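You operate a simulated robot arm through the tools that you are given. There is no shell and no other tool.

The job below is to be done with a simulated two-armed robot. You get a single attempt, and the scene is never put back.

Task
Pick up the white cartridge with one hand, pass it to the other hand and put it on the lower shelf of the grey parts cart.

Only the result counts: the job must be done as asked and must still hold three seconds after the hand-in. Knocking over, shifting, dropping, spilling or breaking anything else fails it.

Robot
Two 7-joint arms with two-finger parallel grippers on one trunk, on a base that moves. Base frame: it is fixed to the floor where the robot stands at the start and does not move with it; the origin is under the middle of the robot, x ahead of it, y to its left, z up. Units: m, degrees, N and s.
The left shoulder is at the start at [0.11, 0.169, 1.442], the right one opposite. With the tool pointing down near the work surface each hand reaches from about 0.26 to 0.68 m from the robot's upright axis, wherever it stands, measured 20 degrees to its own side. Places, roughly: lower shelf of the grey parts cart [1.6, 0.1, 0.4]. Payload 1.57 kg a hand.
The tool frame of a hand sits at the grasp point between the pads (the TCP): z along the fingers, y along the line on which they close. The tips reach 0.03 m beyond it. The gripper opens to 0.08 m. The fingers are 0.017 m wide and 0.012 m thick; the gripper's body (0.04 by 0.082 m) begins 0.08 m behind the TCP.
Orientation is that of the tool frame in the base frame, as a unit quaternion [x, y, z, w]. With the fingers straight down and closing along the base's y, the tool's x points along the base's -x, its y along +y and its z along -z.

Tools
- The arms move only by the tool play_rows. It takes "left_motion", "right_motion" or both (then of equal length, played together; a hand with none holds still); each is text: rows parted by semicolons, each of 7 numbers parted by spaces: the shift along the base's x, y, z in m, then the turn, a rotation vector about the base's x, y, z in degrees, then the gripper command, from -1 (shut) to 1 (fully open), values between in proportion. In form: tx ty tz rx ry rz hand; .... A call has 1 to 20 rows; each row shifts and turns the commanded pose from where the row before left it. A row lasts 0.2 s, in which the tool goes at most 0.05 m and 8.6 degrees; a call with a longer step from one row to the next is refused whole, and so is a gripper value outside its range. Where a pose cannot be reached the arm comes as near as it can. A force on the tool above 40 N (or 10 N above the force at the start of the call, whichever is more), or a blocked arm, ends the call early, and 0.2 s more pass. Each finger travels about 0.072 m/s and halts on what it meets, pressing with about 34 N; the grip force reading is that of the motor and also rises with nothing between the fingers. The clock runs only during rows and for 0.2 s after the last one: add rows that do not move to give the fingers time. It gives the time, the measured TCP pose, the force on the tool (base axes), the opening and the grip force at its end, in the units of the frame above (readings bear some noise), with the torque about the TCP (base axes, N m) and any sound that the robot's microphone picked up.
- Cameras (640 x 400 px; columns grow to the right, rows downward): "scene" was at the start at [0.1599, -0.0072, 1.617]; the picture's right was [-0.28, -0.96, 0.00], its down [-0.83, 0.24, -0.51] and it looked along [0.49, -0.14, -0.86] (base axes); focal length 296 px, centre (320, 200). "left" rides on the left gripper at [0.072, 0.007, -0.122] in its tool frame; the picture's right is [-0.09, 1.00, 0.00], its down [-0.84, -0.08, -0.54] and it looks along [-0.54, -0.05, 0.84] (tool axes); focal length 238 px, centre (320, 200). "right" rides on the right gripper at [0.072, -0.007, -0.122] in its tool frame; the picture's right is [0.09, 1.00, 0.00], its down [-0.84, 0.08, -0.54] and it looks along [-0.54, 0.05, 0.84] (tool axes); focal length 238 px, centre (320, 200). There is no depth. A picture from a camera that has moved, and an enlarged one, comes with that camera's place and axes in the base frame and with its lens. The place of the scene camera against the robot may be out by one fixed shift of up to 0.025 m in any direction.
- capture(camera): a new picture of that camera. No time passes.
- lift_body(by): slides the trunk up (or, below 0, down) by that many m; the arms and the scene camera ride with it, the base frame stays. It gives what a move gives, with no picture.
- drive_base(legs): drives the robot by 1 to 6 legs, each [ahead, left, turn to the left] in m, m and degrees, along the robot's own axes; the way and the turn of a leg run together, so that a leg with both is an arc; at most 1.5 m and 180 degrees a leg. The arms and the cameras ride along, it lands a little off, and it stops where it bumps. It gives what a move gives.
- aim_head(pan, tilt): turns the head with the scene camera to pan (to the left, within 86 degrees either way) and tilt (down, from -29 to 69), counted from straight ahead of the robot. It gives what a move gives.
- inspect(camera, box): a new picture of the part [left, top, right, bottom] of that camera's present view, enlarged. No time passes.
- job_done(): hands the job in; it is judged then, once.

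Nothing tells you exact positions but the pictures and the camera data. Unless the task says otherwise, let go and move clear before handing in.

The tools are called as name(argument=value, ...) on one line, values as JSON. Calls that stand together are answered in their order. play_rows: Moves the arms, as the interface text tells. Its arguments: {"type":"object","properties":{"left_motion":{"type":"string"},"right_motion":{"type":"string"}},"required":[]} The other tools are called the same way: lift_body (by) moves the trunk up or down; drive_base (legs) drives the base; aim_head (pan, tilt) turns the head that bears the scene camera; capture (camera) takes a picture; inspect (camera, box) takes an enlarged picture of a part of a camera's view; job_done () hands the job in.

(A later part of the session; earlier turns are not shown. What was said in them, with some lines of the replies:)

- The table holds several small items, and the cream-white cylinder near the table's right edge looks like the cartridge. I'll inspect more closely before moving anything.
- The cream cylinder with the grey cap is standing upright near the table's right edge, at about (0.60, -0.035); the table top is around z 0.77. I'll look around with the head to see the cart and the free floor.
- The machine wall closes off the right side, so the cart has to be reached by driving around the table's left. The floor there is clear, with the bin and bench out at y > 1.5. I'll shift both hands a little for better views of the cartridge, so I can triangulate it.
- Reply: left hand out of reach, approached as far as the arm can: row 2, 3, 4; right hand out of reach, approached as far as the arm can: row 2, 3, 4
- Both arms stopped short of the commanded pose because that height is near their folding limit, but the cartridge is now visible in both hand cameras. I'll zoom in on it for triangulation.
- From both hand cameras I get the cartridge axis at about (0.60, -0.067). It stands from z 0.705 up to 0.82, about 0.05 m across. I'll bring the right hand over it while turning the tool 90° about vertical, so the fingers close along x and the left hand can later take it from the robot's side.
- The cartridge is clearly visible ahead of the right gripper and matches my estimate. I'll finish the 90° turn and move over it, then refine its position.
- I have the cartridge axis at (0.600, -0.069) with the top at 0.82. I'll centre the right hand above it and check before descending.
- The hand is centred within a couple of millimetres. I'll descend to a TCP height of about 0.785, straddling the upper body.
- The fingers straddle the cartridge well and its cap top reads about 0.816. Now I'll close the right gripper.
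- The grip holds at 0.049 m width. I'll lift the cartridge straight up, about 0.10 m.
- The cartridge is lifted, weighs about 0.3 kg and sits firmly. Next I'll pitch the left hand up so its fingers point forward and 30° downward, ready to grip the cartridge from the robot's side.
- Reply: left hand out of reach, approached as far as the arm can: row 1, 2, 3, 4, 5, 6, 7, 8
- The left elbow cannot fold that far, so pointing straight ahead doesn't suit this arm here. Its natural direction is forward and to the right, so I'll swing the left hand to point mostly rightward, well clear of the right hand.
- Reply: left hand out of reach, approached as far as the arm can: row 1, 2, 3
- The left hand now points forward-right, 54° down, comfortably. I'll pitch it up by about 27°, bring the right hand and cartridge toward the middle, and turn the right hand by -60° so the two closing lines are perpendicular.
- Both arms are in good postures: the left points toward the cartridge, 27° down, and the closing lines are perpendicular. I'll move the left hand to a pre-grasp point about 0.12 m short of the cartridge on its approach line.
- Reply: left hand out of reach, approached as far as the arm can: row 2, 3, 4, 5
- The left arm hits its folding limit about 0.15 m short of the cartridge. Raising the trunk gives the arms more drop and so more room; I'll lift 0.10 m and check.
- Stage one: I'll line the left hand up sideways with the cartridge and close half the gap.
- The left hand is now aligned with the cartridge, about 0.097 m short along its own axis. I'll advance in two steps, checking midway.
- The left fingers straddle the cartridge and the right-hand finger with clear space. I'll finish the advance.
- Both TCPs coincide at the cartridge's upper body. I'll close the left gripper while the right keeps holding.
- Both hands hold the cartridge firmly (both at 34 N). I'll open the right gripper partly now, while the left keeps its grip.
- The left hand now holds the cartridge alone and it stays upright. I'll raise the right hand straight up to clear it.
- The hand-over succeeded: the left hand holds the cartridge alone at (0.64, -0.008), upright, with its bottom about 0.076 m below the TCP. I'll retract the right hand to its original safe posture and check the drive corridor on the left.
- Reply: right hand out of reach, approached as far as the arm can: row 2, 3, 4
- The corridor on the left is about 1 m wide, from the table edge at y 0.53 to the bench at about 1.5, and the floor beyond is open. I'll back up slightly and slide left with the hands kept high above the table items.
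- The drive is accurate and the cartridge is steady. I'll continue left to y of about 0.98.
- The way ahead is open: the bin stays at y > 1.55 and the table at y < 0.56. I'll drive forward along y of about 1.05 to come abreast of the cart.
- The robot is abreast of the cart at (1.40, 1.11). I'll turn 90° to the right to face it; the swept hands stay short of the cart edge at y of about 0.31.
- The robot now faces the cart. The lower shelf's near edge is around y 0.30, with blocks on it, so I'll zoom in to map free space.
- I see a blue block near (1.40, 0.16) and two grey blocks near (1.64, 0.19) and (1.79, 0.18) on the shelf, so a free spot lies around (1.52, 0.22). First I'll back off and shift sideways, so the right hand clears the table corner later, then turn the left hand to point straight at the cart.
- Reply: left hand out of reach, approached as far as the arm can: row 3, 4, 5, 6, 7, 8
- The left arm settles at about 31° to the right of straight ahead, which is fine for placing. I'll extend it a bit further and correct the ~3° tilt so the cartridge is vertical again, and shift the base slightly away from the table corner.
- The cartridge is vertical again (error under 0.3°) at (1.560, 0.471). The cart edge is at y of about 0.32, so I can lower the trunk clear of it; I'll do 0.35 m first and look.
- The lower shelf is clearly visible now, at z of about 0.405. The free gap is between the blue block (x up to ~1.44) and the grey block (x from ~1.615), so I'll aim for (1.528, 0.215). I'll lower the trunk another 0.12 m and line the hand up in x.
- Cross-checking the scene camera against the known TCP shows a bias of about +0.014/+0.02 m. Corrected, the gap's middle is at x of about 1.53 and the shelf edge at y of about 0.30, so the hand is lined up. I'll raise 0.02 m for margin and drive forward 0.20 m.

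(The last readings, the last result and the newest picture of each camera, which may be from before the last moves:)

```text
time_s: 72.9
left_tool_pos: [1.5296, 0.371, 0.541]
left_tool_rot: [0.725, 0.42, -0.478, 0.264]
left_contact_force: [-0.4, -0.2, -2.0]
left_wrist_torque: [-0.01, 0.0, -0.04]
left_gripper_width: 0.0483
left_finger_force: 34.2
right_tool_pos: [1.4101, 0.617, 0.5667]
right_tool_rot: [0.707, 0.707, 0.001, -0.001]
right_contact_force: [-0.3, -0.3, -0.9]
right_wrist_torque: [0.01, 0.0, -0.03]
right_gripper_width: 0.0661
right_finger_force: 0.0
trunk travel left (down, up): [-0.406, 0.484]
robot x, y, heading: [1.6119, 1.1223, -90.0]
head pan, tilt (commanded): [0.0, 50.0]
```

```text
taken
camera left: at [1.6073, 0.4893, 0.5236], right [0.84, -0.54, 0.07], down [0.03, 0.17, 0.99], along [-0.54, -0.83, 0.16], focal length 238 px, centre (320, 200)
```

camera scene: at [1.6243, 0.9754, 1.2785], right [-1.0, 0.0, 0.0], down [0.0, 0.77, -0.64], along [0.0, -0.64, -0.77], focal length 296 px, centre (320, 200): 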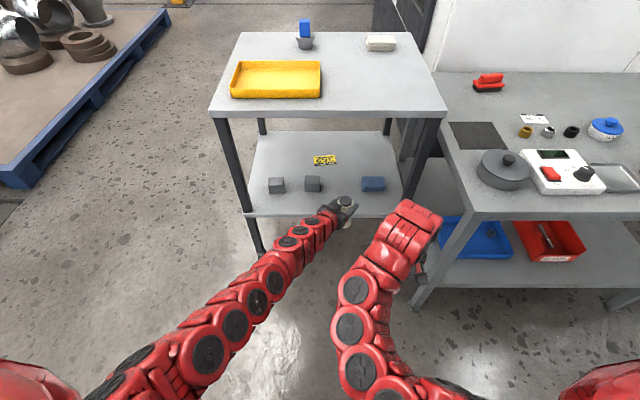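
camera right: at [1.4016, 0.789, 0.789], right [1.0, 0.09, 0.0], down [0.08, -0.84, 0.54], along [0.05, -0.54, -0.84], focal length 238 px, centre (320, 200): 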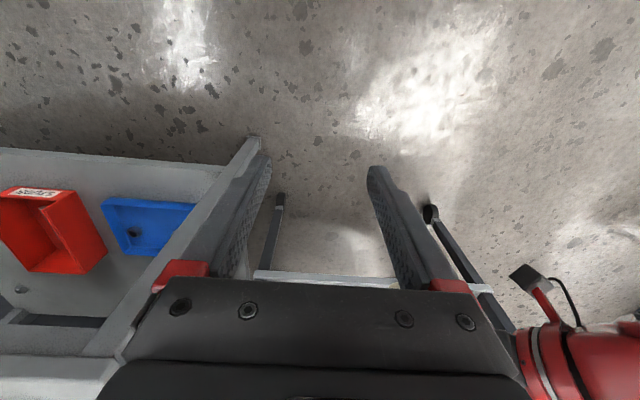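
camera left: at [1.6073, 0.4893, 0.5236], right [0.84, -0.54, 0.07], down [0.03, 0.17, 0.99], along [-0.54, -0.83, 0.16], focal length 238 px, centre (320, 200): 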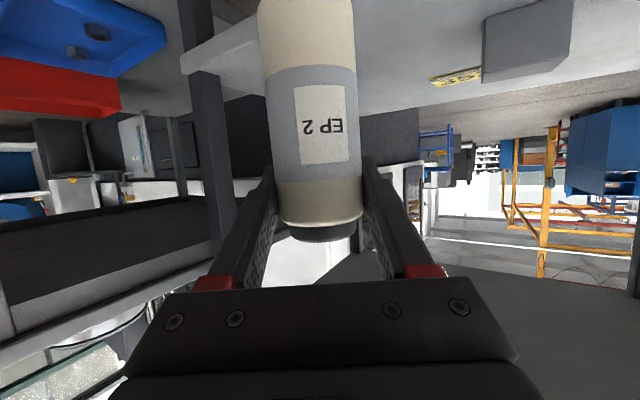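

All clear: the cartridge is just outside the shelf edge, well above shelf level, and the right hand has about 0.08 m to the table. I'll drive forward another 0.10 m.

drive_base(legs=[[0.1, 0, 0]])

capture(camera="scene")

inspect(camera="scene", box=[230, 100, 450, 260])

capture(camera="left")

capture(camera="right")

```text
time_s: 74.0
left_tool_pos: [1.5274, 0.2699, 0.5396]
left_tool_rot: [0.725, 0.419, -0.479, 0.263]
left_contact_force: [0.6, -0.9, -2.3]
left_wrist_torque: [-0.02, 0.04, 0.02]
left_gripper_width: 0.0484
left_finger_force: 33.1
right_tool_pos: [1.4069, 0.5163, 0.5666]
right_tool_rot: [0.707, 0.708, 0.0, 0.0]
right_contact_force: [-0.1, -0.1, -0.2]
right_wrist_torque: [0.01, 0.01, 0.0]
right_gripper_width: 0.066
right_finger_force: 0.0
trunk travel left (down, up): [-0.406, 0.484]
robot x, y, heading: [1.6075, 1.0233, -90.1]
head pan, tilt (commanded): [0.0, 50.0]
```

```text
taken
camera scene: at [1.6239, 0.875, 1.2785], right [-1.0, 0.0, 0.0], down [0.0, 0.77, -0.64], along [0.0, -0.64, -0.77], focal length 296 px, centre (320, 200)
```

scene: 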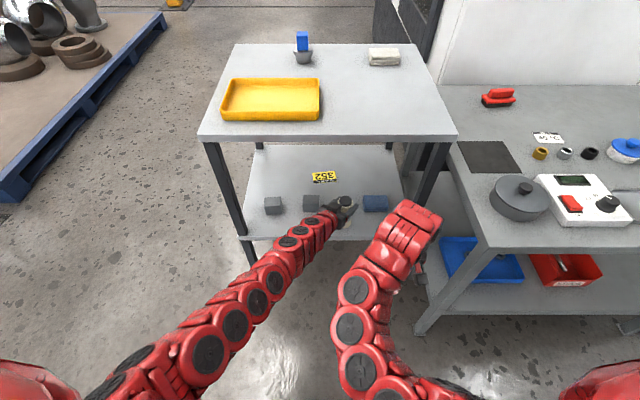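

```text
2.50 times, centred on (340, 180) of scene
camera zoom: at [1.6239, 0.875, 1.2785], right [-1.0, 0.0, 0.0], down [0.0, 0.77, -0.64], along [0.0, -0.64, -0.77], focal length 739 px, centre (270, 250)
```

zoom: 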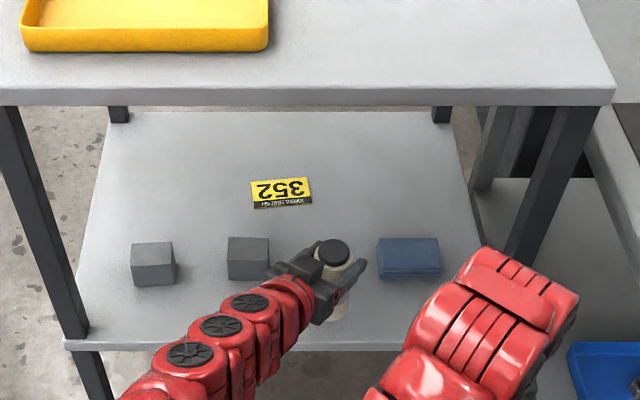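

```text
taken
camera left: at [1.6057, 0.389, 0.5234], right [0.84, -0.54, 0.07], down [0.03, 0.17, 0.99], along [-0.54, -0.83, 0.16], focal length 238 px, centre (320, 200)
```

left: 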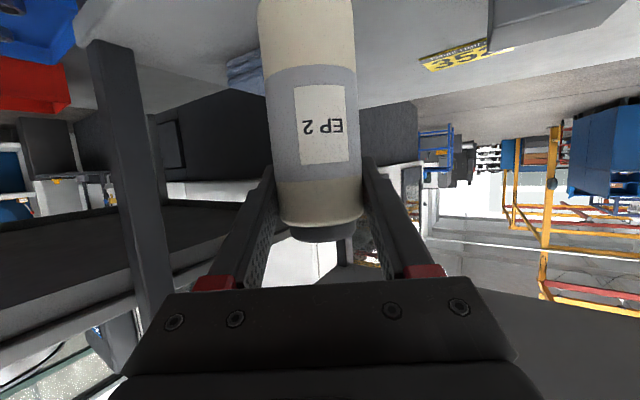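

```text
taken
camera right: at [1.4014, 0.5883, 0.6883], right [1.0, 0.09, 0.0], down [0.08, -0.84, 0.54], along [0.05, -0.54, -0.84], focal length 238 px, centre (320, 200)
```

right: 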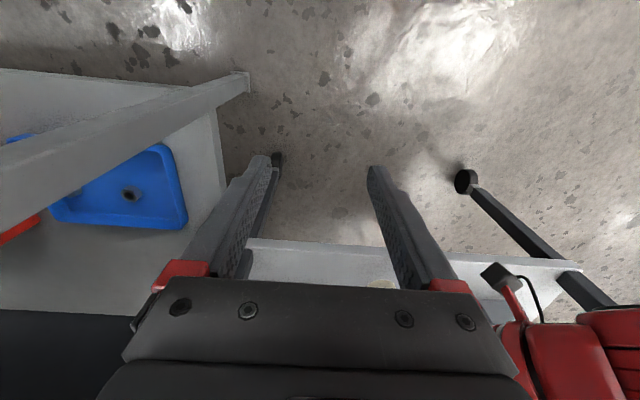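

The cartridge is now over the shelf edge, between the blocks. I'll extend the arm 0.055 m further in.

play_rows(left_motion="0 -0.014 0 0 0 0 -1; 0 -0.014 0 0 0 0 -1; 0.001 -0.014 0 0 0 0 -1; 0 -0.012 0 0 0 0 -1; 0 0 0 0 0 0 -1; 0 0 0 0 0 0 -1")

inspect(camera="scene", box=[230, 100, 450, 260])

capture(camera="left")

```text
time_s: 75.4
left_tool_pos: [1.528, 0.2175, 0.541]
left_tool_rot: [0.724, 0.42, -0.479, 0.265]
left_contact_force: [-0.9, 0.2, -1.9]
left_wrist_torque: [0.02, 0.01, 0.02]
left_gripper_width: 0.0483
left_finger_force: 34.0
right_tool_pos: [1.4079, 0.5177, 0.5661]
right_tool_rot: [0.707, 0.707, 0.001, 0.0]
right_contact_force: [0.1, -0.3, -0.4]
right_wrist_torque: [-0.02, 0.03, 0.04]
right_gripper_width: 0.0661
right_finger_force: 0.2
trunk travel left (down, up): [-0.406, 0.484]
robot x, y, heading: [1.6082, 1.0215, -90.4]
head pan, tilt (commanded): [0.0, 50.0]
```

```text
2.50 times, centred on (340, 180) of scene
camera zoom: at [1.6239, 0.8763, 1.2788], right [-1.0, 0.0, 0.0], down [0.0, 0.77, -0.64], along [0.0, -0.64, -0.77], focal length 739 px, centre (270, 250)
```

zoom: 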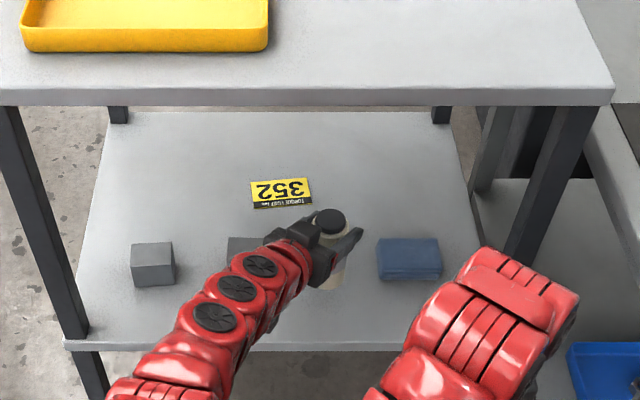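

```text
taken
camera left: at [1.6064, 0.3366, 0.5252], right [0.84, -0.54, 0.07], down [0.03, 0.17, 0.99], along [-0.54, -0.83, 0.16], focal length 238 px, centre (320, 200)
```

left: 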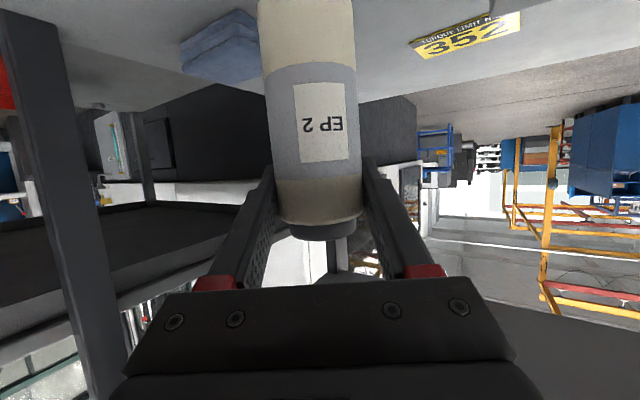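

The cartridge is at (1.528, 0.2175), between the blue and grey blocks, with its bottom about 0.06 m above the shelf. I'll lower it in stages.

play_rows(left_motion="0 0 -0.01 0 0 0 -1; 0 0 -0.01 0 0 0 -1; 0 0 -0.01 0 0 0 -1; 0 0 -0.008 0 0 0 -1; 0 0 0 0 0 0 -1; 0 0 0 0 0 0 -1")

capture(camera="right")

inspect(camera="scene", box=[270, 150, 400, 240])

```text
time_s: 76.8
left_tool_pos: [1.5222, 0.2207, 0.5258]
left_tool_rot: [0.725, 0.419, -0.479, 0.264]
left_contact_force: [-0.4, -1.1, -1.9]
left_wrist_torque: [0.01, 0.03, -0.01]
left_gripper_width: 0.0484
left_finger_force: 34.0
left hand out of reach, approached as far as the arm can: row 1, 2, 3, 4
right_tool_pos: [1.4076, 0.5182, 0.5665]
right_tool_rot: [0.707, 0.707, 0.0, 0.0]
right_contact_force: [-0.1, -0.8, 0.1]
right_wrist_torque: [-0.01, -0.01, -0.03]
right_gripper_width: 0.0659
right_finger_force: 0.2
trunk travel left (down, up): [-0.406, 0.484]
robot x, y, heading: [1.6076, 1.0226, -90.1]
head pan, tilt (commanded): [0.0, 50.0]
```

```text
taken
camera right: at [1.4014, 0.5889, 0.6889], right [1.0, 0.09, 0.0], down [0.08, -0.84, 0.54], along [0.05, -0.54, -0.84], focal length 238 px, centre (320, 200)
```

right: 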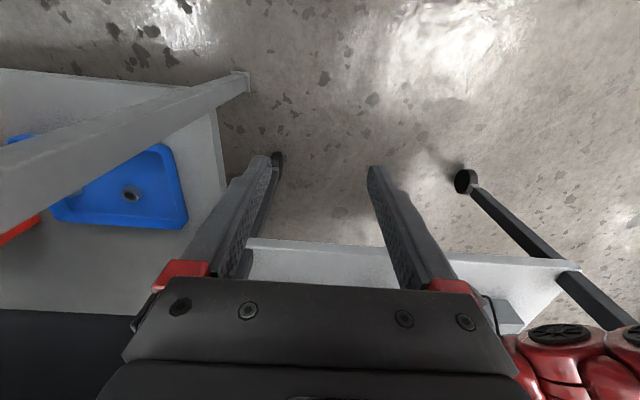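

```text
4.44 times, centred on (335, 195) of scene
camera zoom: at [1.6239, 0.8763, 1.2787], right [-1.0, 0.0, 0.0], down [0.0, 0.77, -0.64], along [0.0, -0.64, -0.77], focal length 1314 px, centre (253, 222)
```

zoom: 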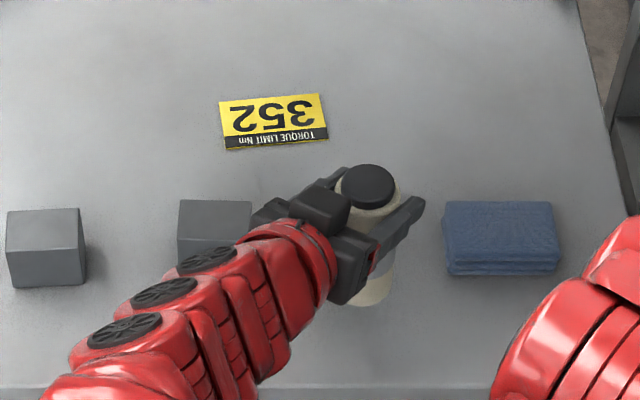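

The arm is near full stretch, so it can't descend accurately from here. I'll pull the hand back 0.045 m and drive the base forward the same amount, so the arm has room for a controlled descent.

play_rows(left_motion="0.002 0.015 0.002 0 0 0 -1; 0.002 0.015 0.002 0 0 0 -1; 0.002 0.015 0.002 0 0 0 -1; 0 0 0 0 0 0 -1")

drive_base(legs=[[0.05, 0, 0]])

inspect(camera="scene", box=[240, 140, 420, 260])

capture(camera="left")

```text
time_s: 77.8
left_tool_pos: [1.5297, 0.2641, 0.5332]
left_tool_rot: [0.724, 0.42, -0.478, 0.266]
left_contact_force: [0.6, -0.3, -1.3]
left_wrist_torque: [0.03, 0.04, 0.01]
left_gripper_width: 0.0483
left_finger_force: 34.2
right_tool_pos: [1.4068, 0.5169, 0.5674]
right_tool_rot: [0.707, 0.707, 0.0, -0.001]
right_contact_force: [0.7, 0.0, 0.3]
right_wrist_torque: [0.01, 0.02, -0.02]
right_gripper_width: 0.0661
right_finger_force: 0.0
trunk travel left (down, up): [-0.406, 0.484]
robot x, y, heading: [1.6071, 1.0185, -90.2]
head pan, tilt (commanded): [0.0, 50.0]
```

```text
time_s: 78.7
left_tool_pos: [1.5282, 0.2144, 0.532]
left_tool_rot: [0.725, 0.419, -0.478, 0.264]
left_contact_force: [0.1, -0.6, -2.4]
left_wrist_torque: [-0.03, 0.04, -0.01]
left_gripper_width: 0.0484
left_finger_force: 33.8
right_tool_pos: [1.4076, 0.4662, 0.5659]
right_tool_rot: [0.707, 0.707, 0.0, -0.001]
right_contact_force: [-0.3, -0.2, -0.1]
right_wrist_torque: [0.03, 0.0, 0.0]
right_gripper_width: 0.066
right_finger_force: 0.0
trunk travel left (down, up): [-0.406, 0.484]
robot x, y, heading: [1.6082, 0.9723, -90.0]
head pan, tilt (commanded): [0.0, 50.0]
```

```text
3.33 times, centred on (330, 200) of scene
camera zoom: at [1.6238, 0.825, 1.2785], right [-1.0, 0.0, 0.0], down [0.0, 0.77, -0.64], along [0.0, -0.64, -0.77], focal length 986 px, centre (287, 200)
```

zoom: 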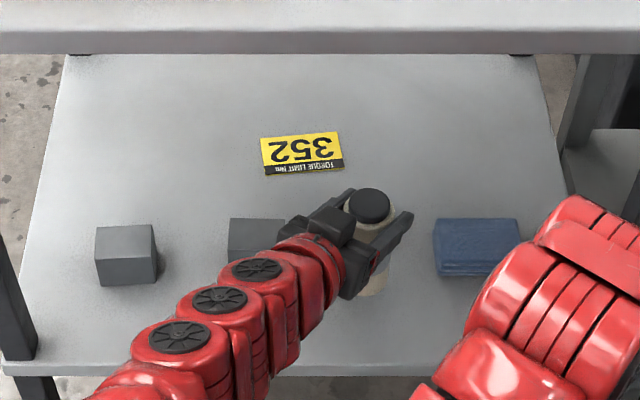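

```text
taken
camera left: at [1.6067, 0.333, 0.5159], right [0.84, -0.54, 0.07], down [0.03, 0.17, 0.99], along [-0.54, -0.83, 0.16], focal length 238 px, centre (320, 200)
```

left: 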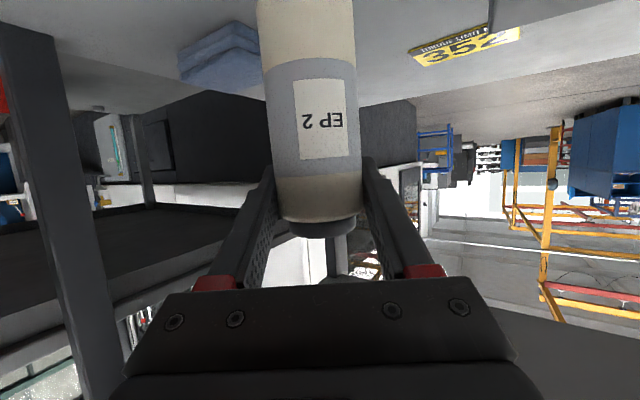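

Triangulating the "352" label puts the shelf surface at z of about 0.401, so contact should come at TCP z of about 0.477. I'll lower by 0.04 m first.

play_rows(left_motion="0 0 -0.01 0 0 0 -1; 0 0 -0.01 0 0 0 -1; 0 0 -0.01 0 0 0 -1; 0 0 -0.01 0 0 0 -1; 0 0 0 0 0 0 -1; 0 0 0 0 0 0 -1")

capture(camera="left")

inspect(camera="scene", box=[240, 140, 420, 260])

```text
time_s: 80.1
left_tool_pos: [1.5285, 0.2155, 0.4965]
left_tool_rot: [0.724, 0.418, -0.48, 0.267]
left_contact_force: [-3.4, 2.3, 28.8]
left_wrist_torque: [-0.25, -0.2, 0.03]
left_gripper_width: 0.0486
left_finger_force: 33.6
right_tool_pos: [1.4078, 0.4683, 0.5682]
right_tool_rot: [0.707, 0.707, -0.002, 0.001]
right_contact_force: [-0.4, -0.4, 0.3]
right_wrist_torque: [0.01, -0.01, 0.03]
right_gripper_width: 0.0659
right_finger_force: 0.1
trunk travel left (down, up): [-0.406, 0.484]
robot x, y, heading: [1.606, 0.972, -90.2]
head pan, tilt (commanded): [0.0, 50.0]
```

```text
taken
camera left: at [1.6065, 0.3337, 0.4797], right [0.84, -0.54, 0.07], down [0.03, 0.17, 0.98], along [-0.54, -0.82, 0.16], focal length 238 px, centre (320, 200)
```

left: 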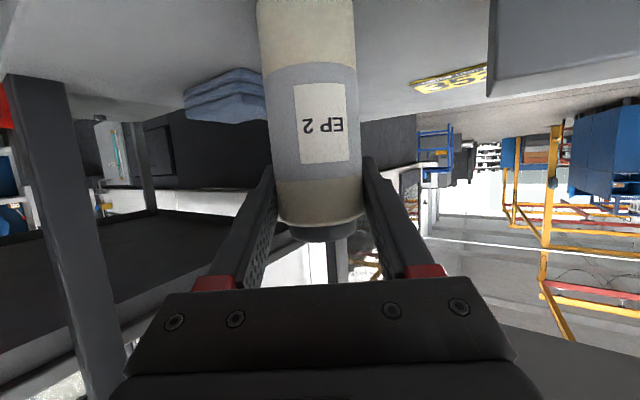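

```text
3.33 times, centred on (330, 200) of scene
camera zoom: at [1.624, 0.8303, 1.2795], right [-1.0, 0.0, 0.0], down [0.0, 0.76, -0.65], along [0.0, -0.65, -0.76], focal length 986 px, centre (287, 200)
```

zoom: 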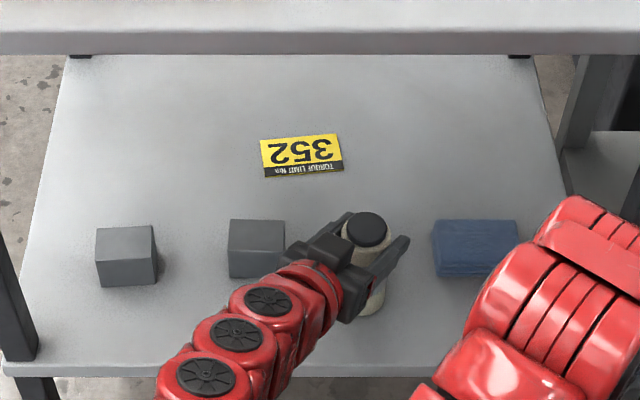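

The cartridge has touched the shelf: 29 N upward, with the contact point inside its footprint. I'll relieve the load by raising slightly in small steps before releasing.

play_rows(left_motion="0 0 0.001 0 0 0 -1; 0 0 0.001 0 0 0 -1; 0 0 0 0 0 0 -1")

```text
time_s: 80.9
left_tool_pos: [1.5279, 0.2157, 0.4957]
left_tool_rot: [0.725, 0.419, -0.479, 0.265]
left_contact_force: [-4.7, -4.8, 17.7]
left_wrist_torque: [-0.67, 0.18, -0.16]
left_gripper_width: 0.0482
left_finger_force: 34.2
right_tool_pos: [1.4065, 0.4692, 0.5681]
right_tool_rot: [0.707, 0.708, -0.001, 0.0]
right_contact_force: [0.3, 0.2, -0.2]
right_wrist_torque: [-0.02, -0.03, 0.02]
right_gripper_width: 0.066
right_finger_force: 0.1
trunk travel left (down, up): [-0.406, 0.484]
robot x, y, heading: [1.6108, 0.9729, -90.0]
head pan, tilt (commanded): [0.0, 50.0]
```

play_rows(left_motion="0 0 0.001 0 0 0 -1; 0 0 0.001 0 0 0 -1; 0 0 0 0 0 0 -1")

```text
time_s: 81.7
left_tool_pos: [1.5292, 0.2158, 0.4969]
left_tool_rot: [0.725, 0.42, -0.477, 0.265]
left_contact_force: [-0.8, -1.2, 7.1]
left_wrist_torque: [-0.26, -0.05, -0.02]
left_gripper_width: 0.0484
left_finger_force: 33.4
right_tool_pos: [1.4084, 0.4674, 0.5655]
right_tool_rot: [0.707, 0.707, -0.001, -0.001]
right_contact_force: [0.0, 0.4, -0.5]
right_wrist_torque: [0.01, -0.03, 0.02]
right_gripper_width: 0.0657
right_finger_force: 0.1
trunk travel left (down, up): [-0.406, 0.484]
robot x, y, heading: [1.607, 0.9765, -90.0]
head pan, tilt (commanded): [0.0, 50.0]
```

The contact force is down to about 7 N with the cartridge resting on the shelf. I'll open the left gripper gently.

play_rows(left_motion="0 0 0 0 0 0 0.22; 0 0 0 0 0 0 0.26; 0 0 0 0 0 0 0.32; 0 0 0 0 0 0 0.45; 0 0 0 0 0 0 0.6; 0 0 0 0 0 0 0.75; 0 0 0 0 0 0 0.75; 0 0 0 0 0 0 0.75")

capture(camera="left")

inspect(camera="scene", box=[270, 150, 400, 240])

```text
time_s: 83.5
left_tool_pos: [1.5279, 0.2147, 0.4966]
left_tool_rot: [0.725, 0.42, -0.477, 0.265]
left_contact_force: [0.0, 0.0, -0.4]
left_wrist_torque: [0.01, -0.01, 0.01]
left_gripper_width: 0.0699
left_finger_force: 0.0
right_tool_pos: [1.408, 0.4667, 0.5675]
right_tool_rot: [0.708, 0.707, 0.0, -0.001]
right_contact_force: [-0.3, -0.1, 0.1]
right_wrist_torque: [0.01, 0.0, 0.03]
right_gripper_width: 0.0662
right_finger_force: 0.0
trunk travel left (down, up): [-0.406, 0.484]
robot x, y, heading: [1.6087, 0.9762, -89.9]
head pan, tilt (commanded): [0.0, 50.0]
```

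```text
taken
camera left: at [1.6062, 0.3339, 0.4804], right [0.84, -0.54, 0.07], down [0.03, 0.17, 0.99], along [-0.54, -0.83, 0.16], focal length 238 px, centre (320, 200)
```

left: 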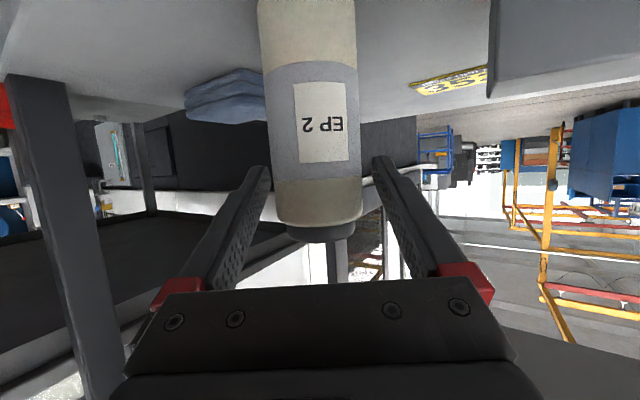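

```text
4.44 times, centred on (335, 195) of scene
camera zoom: at [1.6238, 0.8265, 1.2788], right [-1.0, 0.0, 0.0], down [0.0, 0.77, -0.64], along [0.0, -0.64, -0.77], focal length 1314 px, centre (253, 222)
```

zoom: 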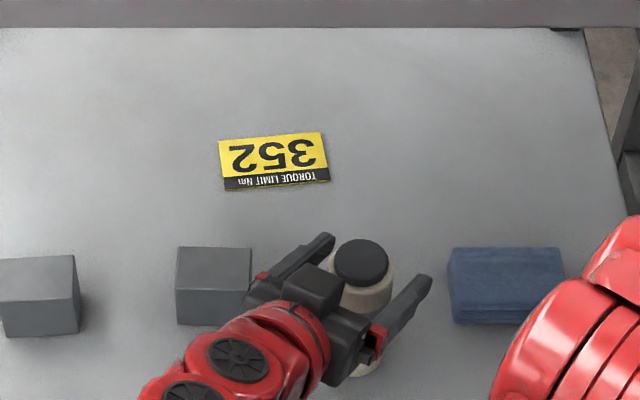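

The cartridge stands free on the shelf between the open fingers. I'll back the hand straight out along its own axis.

play_rows(left_motion="0 0 0 0 0 0 0.95; 0.0071 0.0118 0.006 0 0 0 0.95; 0.0071 0.0118 0.006 0 0 0 0.95; 0.0071 0.0118 0.006 0 0 0 0.95; 0.0071 0.0118 0.006 0 0 0 0.95; 0.0071 0.0118 0.006 0 0 0 0.95; 0 0 0 0 0 0 0.95")

capture(camera="left")

inspect(camera="scene", box=[240, 140, 420, 260])

```text
time_s: 85.1
left_tool_pos: [1.564, 0.2745, 0.5269]
left_tool_rot: [0.725, 0.419, -0.478, 0.264]
left_contact_force: [0.0, -0.2, -0.7]
left_wrist_torque: [0.0, -0.03, -0.03]
left_gripper_width: 0.0779
left_finger_force: 0.0
right_tool_pos: [1.4075, 0.4679, 0.5668]
right_tool_rot: [0.707, 0.707, 0.0, 0.0]
right_contact_force: [-0.3, 0.2, 1.1]
right_wrist_torque: [0.0, 0.0, 0.02]
right_gripper_width: 0.0661
right_finger_force: 0.1
trunk travel left (down, up): [-0.406, 0.484]
robot x, y, heading: [1.6088, 0.9705, -90.1]
head pan, tilt (commanded): [0.0, 50.0]
```

```text
taken
camera left: at [1.6419, 0.393, 0.5106], right [0.84, -0.54, 0.07], down [0.03, 0.17, 0.99], along [-0.54, -0.83, 0.16], focal length 238 px, centre (320, 200)
```

left: 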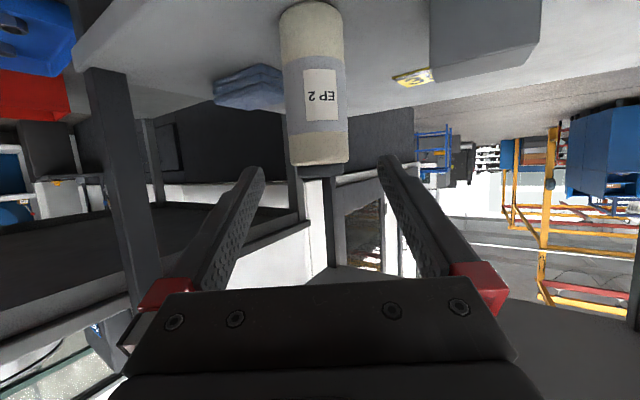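

```text
3.33 times, centred on (330, 200) of scene
camera zoom: at [1.6238, 0.8265, 1.2788], right [-1.0, 0.0, 0.0], down [0.0, 0.77, -0.64], along [0.0, -0.64, -0.77], focal length 986 px, centre (287, 200)
```

zoom: 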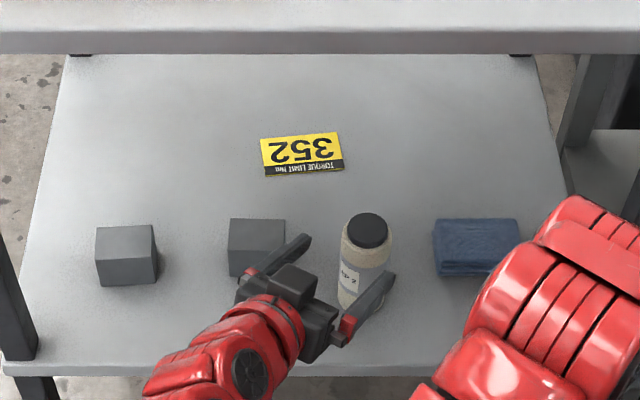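

The cartridge stands upright on the lower shelf, and the fingers are clear of it. I'll drive straight back to move well clear.

drive_base(legs=[[-0.3, 0, 0]])

capture(camera="scene")

inspect(camera="scene", box=[230, 60, 430, 220])

capture(camera="left")

```text
time_s: 87.2
left_tool_pos: [1.5627, 0.5657, 0.527]
left_tool_rot: [0.725, 0.419, -0.478, 0.265]
left_contact_force: [0.4, 0.5, 0.6]
left_wrist_torque: [0.0, -0.04, 0.02]
left_gripper_width: 0.078
left_finger_force: 0.0
right_tool_pos: [1.4072, 0.7602, 0.5676]
right_tool_rot: [0.709, 0.705, -0.001, 0.0]
right_contact_force: [0.3, 0.5, 0.6]
right_wrist_torque: [-0.02, 0.0, 0.01]
right_gripper_width: 0.0659
right_finger_force: 0.0
trunk travel left (down, up): [-0.406, 0.484]
robot x, y, heading: [1.6133, 1.2612, -90.5]
head pan, tilt (commanded): [0.0, 50.0]
```

```text
taken
camera scene: at [1.6241, 1.1188, 1.2789], right [-1.0, 0.0, 0.0], down [0.0, 0.77, -0.64], along [0.0, -0.64, -0.77], focal length 296 px, centre (320, 200)
```

scene: 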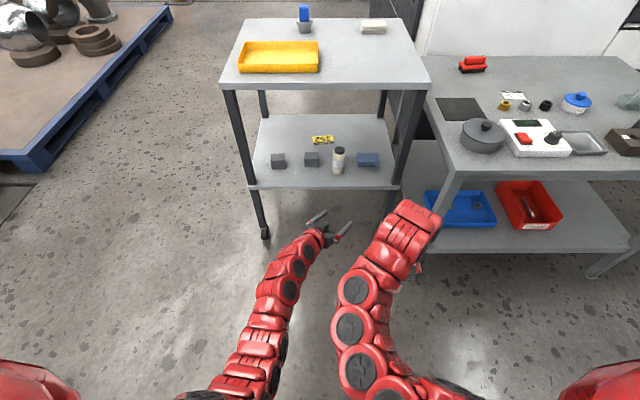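

```text
2.50 times, centred on (330, 140) of scene
camera zoom: at [1.6241, 1.1188, 1.2789], right [-1.0, 0.0, 0.0], down [0.0, 0.77, -0.64], along [0.0, -0.64, -0.77], focal length 739 px, centre (295, 350)
```

zoom: 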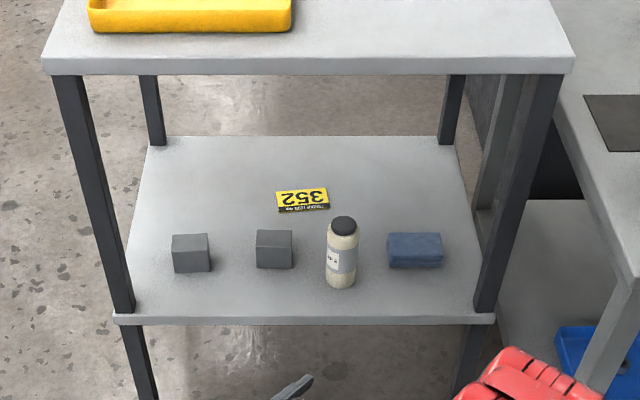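

```text
taken
camera left: at [1.6407, 0.6845, 0.5111], right [0.84, -0.54, 0.07], down [0.03, 0.17, 0.99], along [-0.54, -0.82, 0.16], focal length 238 px, centre (320, 200)
```

left: 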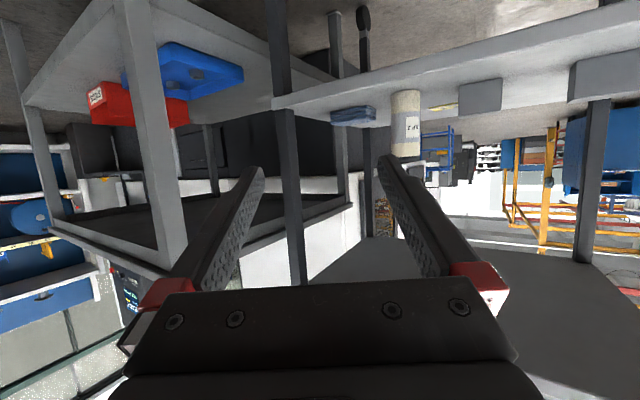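

The white cartridge stands upright on the lower shelf, between the grey and blue blocks. Nothing else looks moved, and both hands are clear, so I'm handing in.

job_done()

```text
The job is handed in.
```

The white cartridge is now standing upright on the lower shelf of the grey parts cart, at about (1.53, 0.21), between a grey block and the blue block.

- **Pick and hand-over:** The right hand picked it up from the table. It passed to the left hand in the air, with both hands gripping before the right one let go.
- **Placing:** On lowering, the cartridge pressed on the shelf with about 29 N. I eased that to about 7 N before opening the gripper.
- **After release:** I backed the robot clear. The last pictures show the cartridge upright and the other items where they were, and I felt no bumps while driving. I handed in straight after those pictures and have not had a result back.
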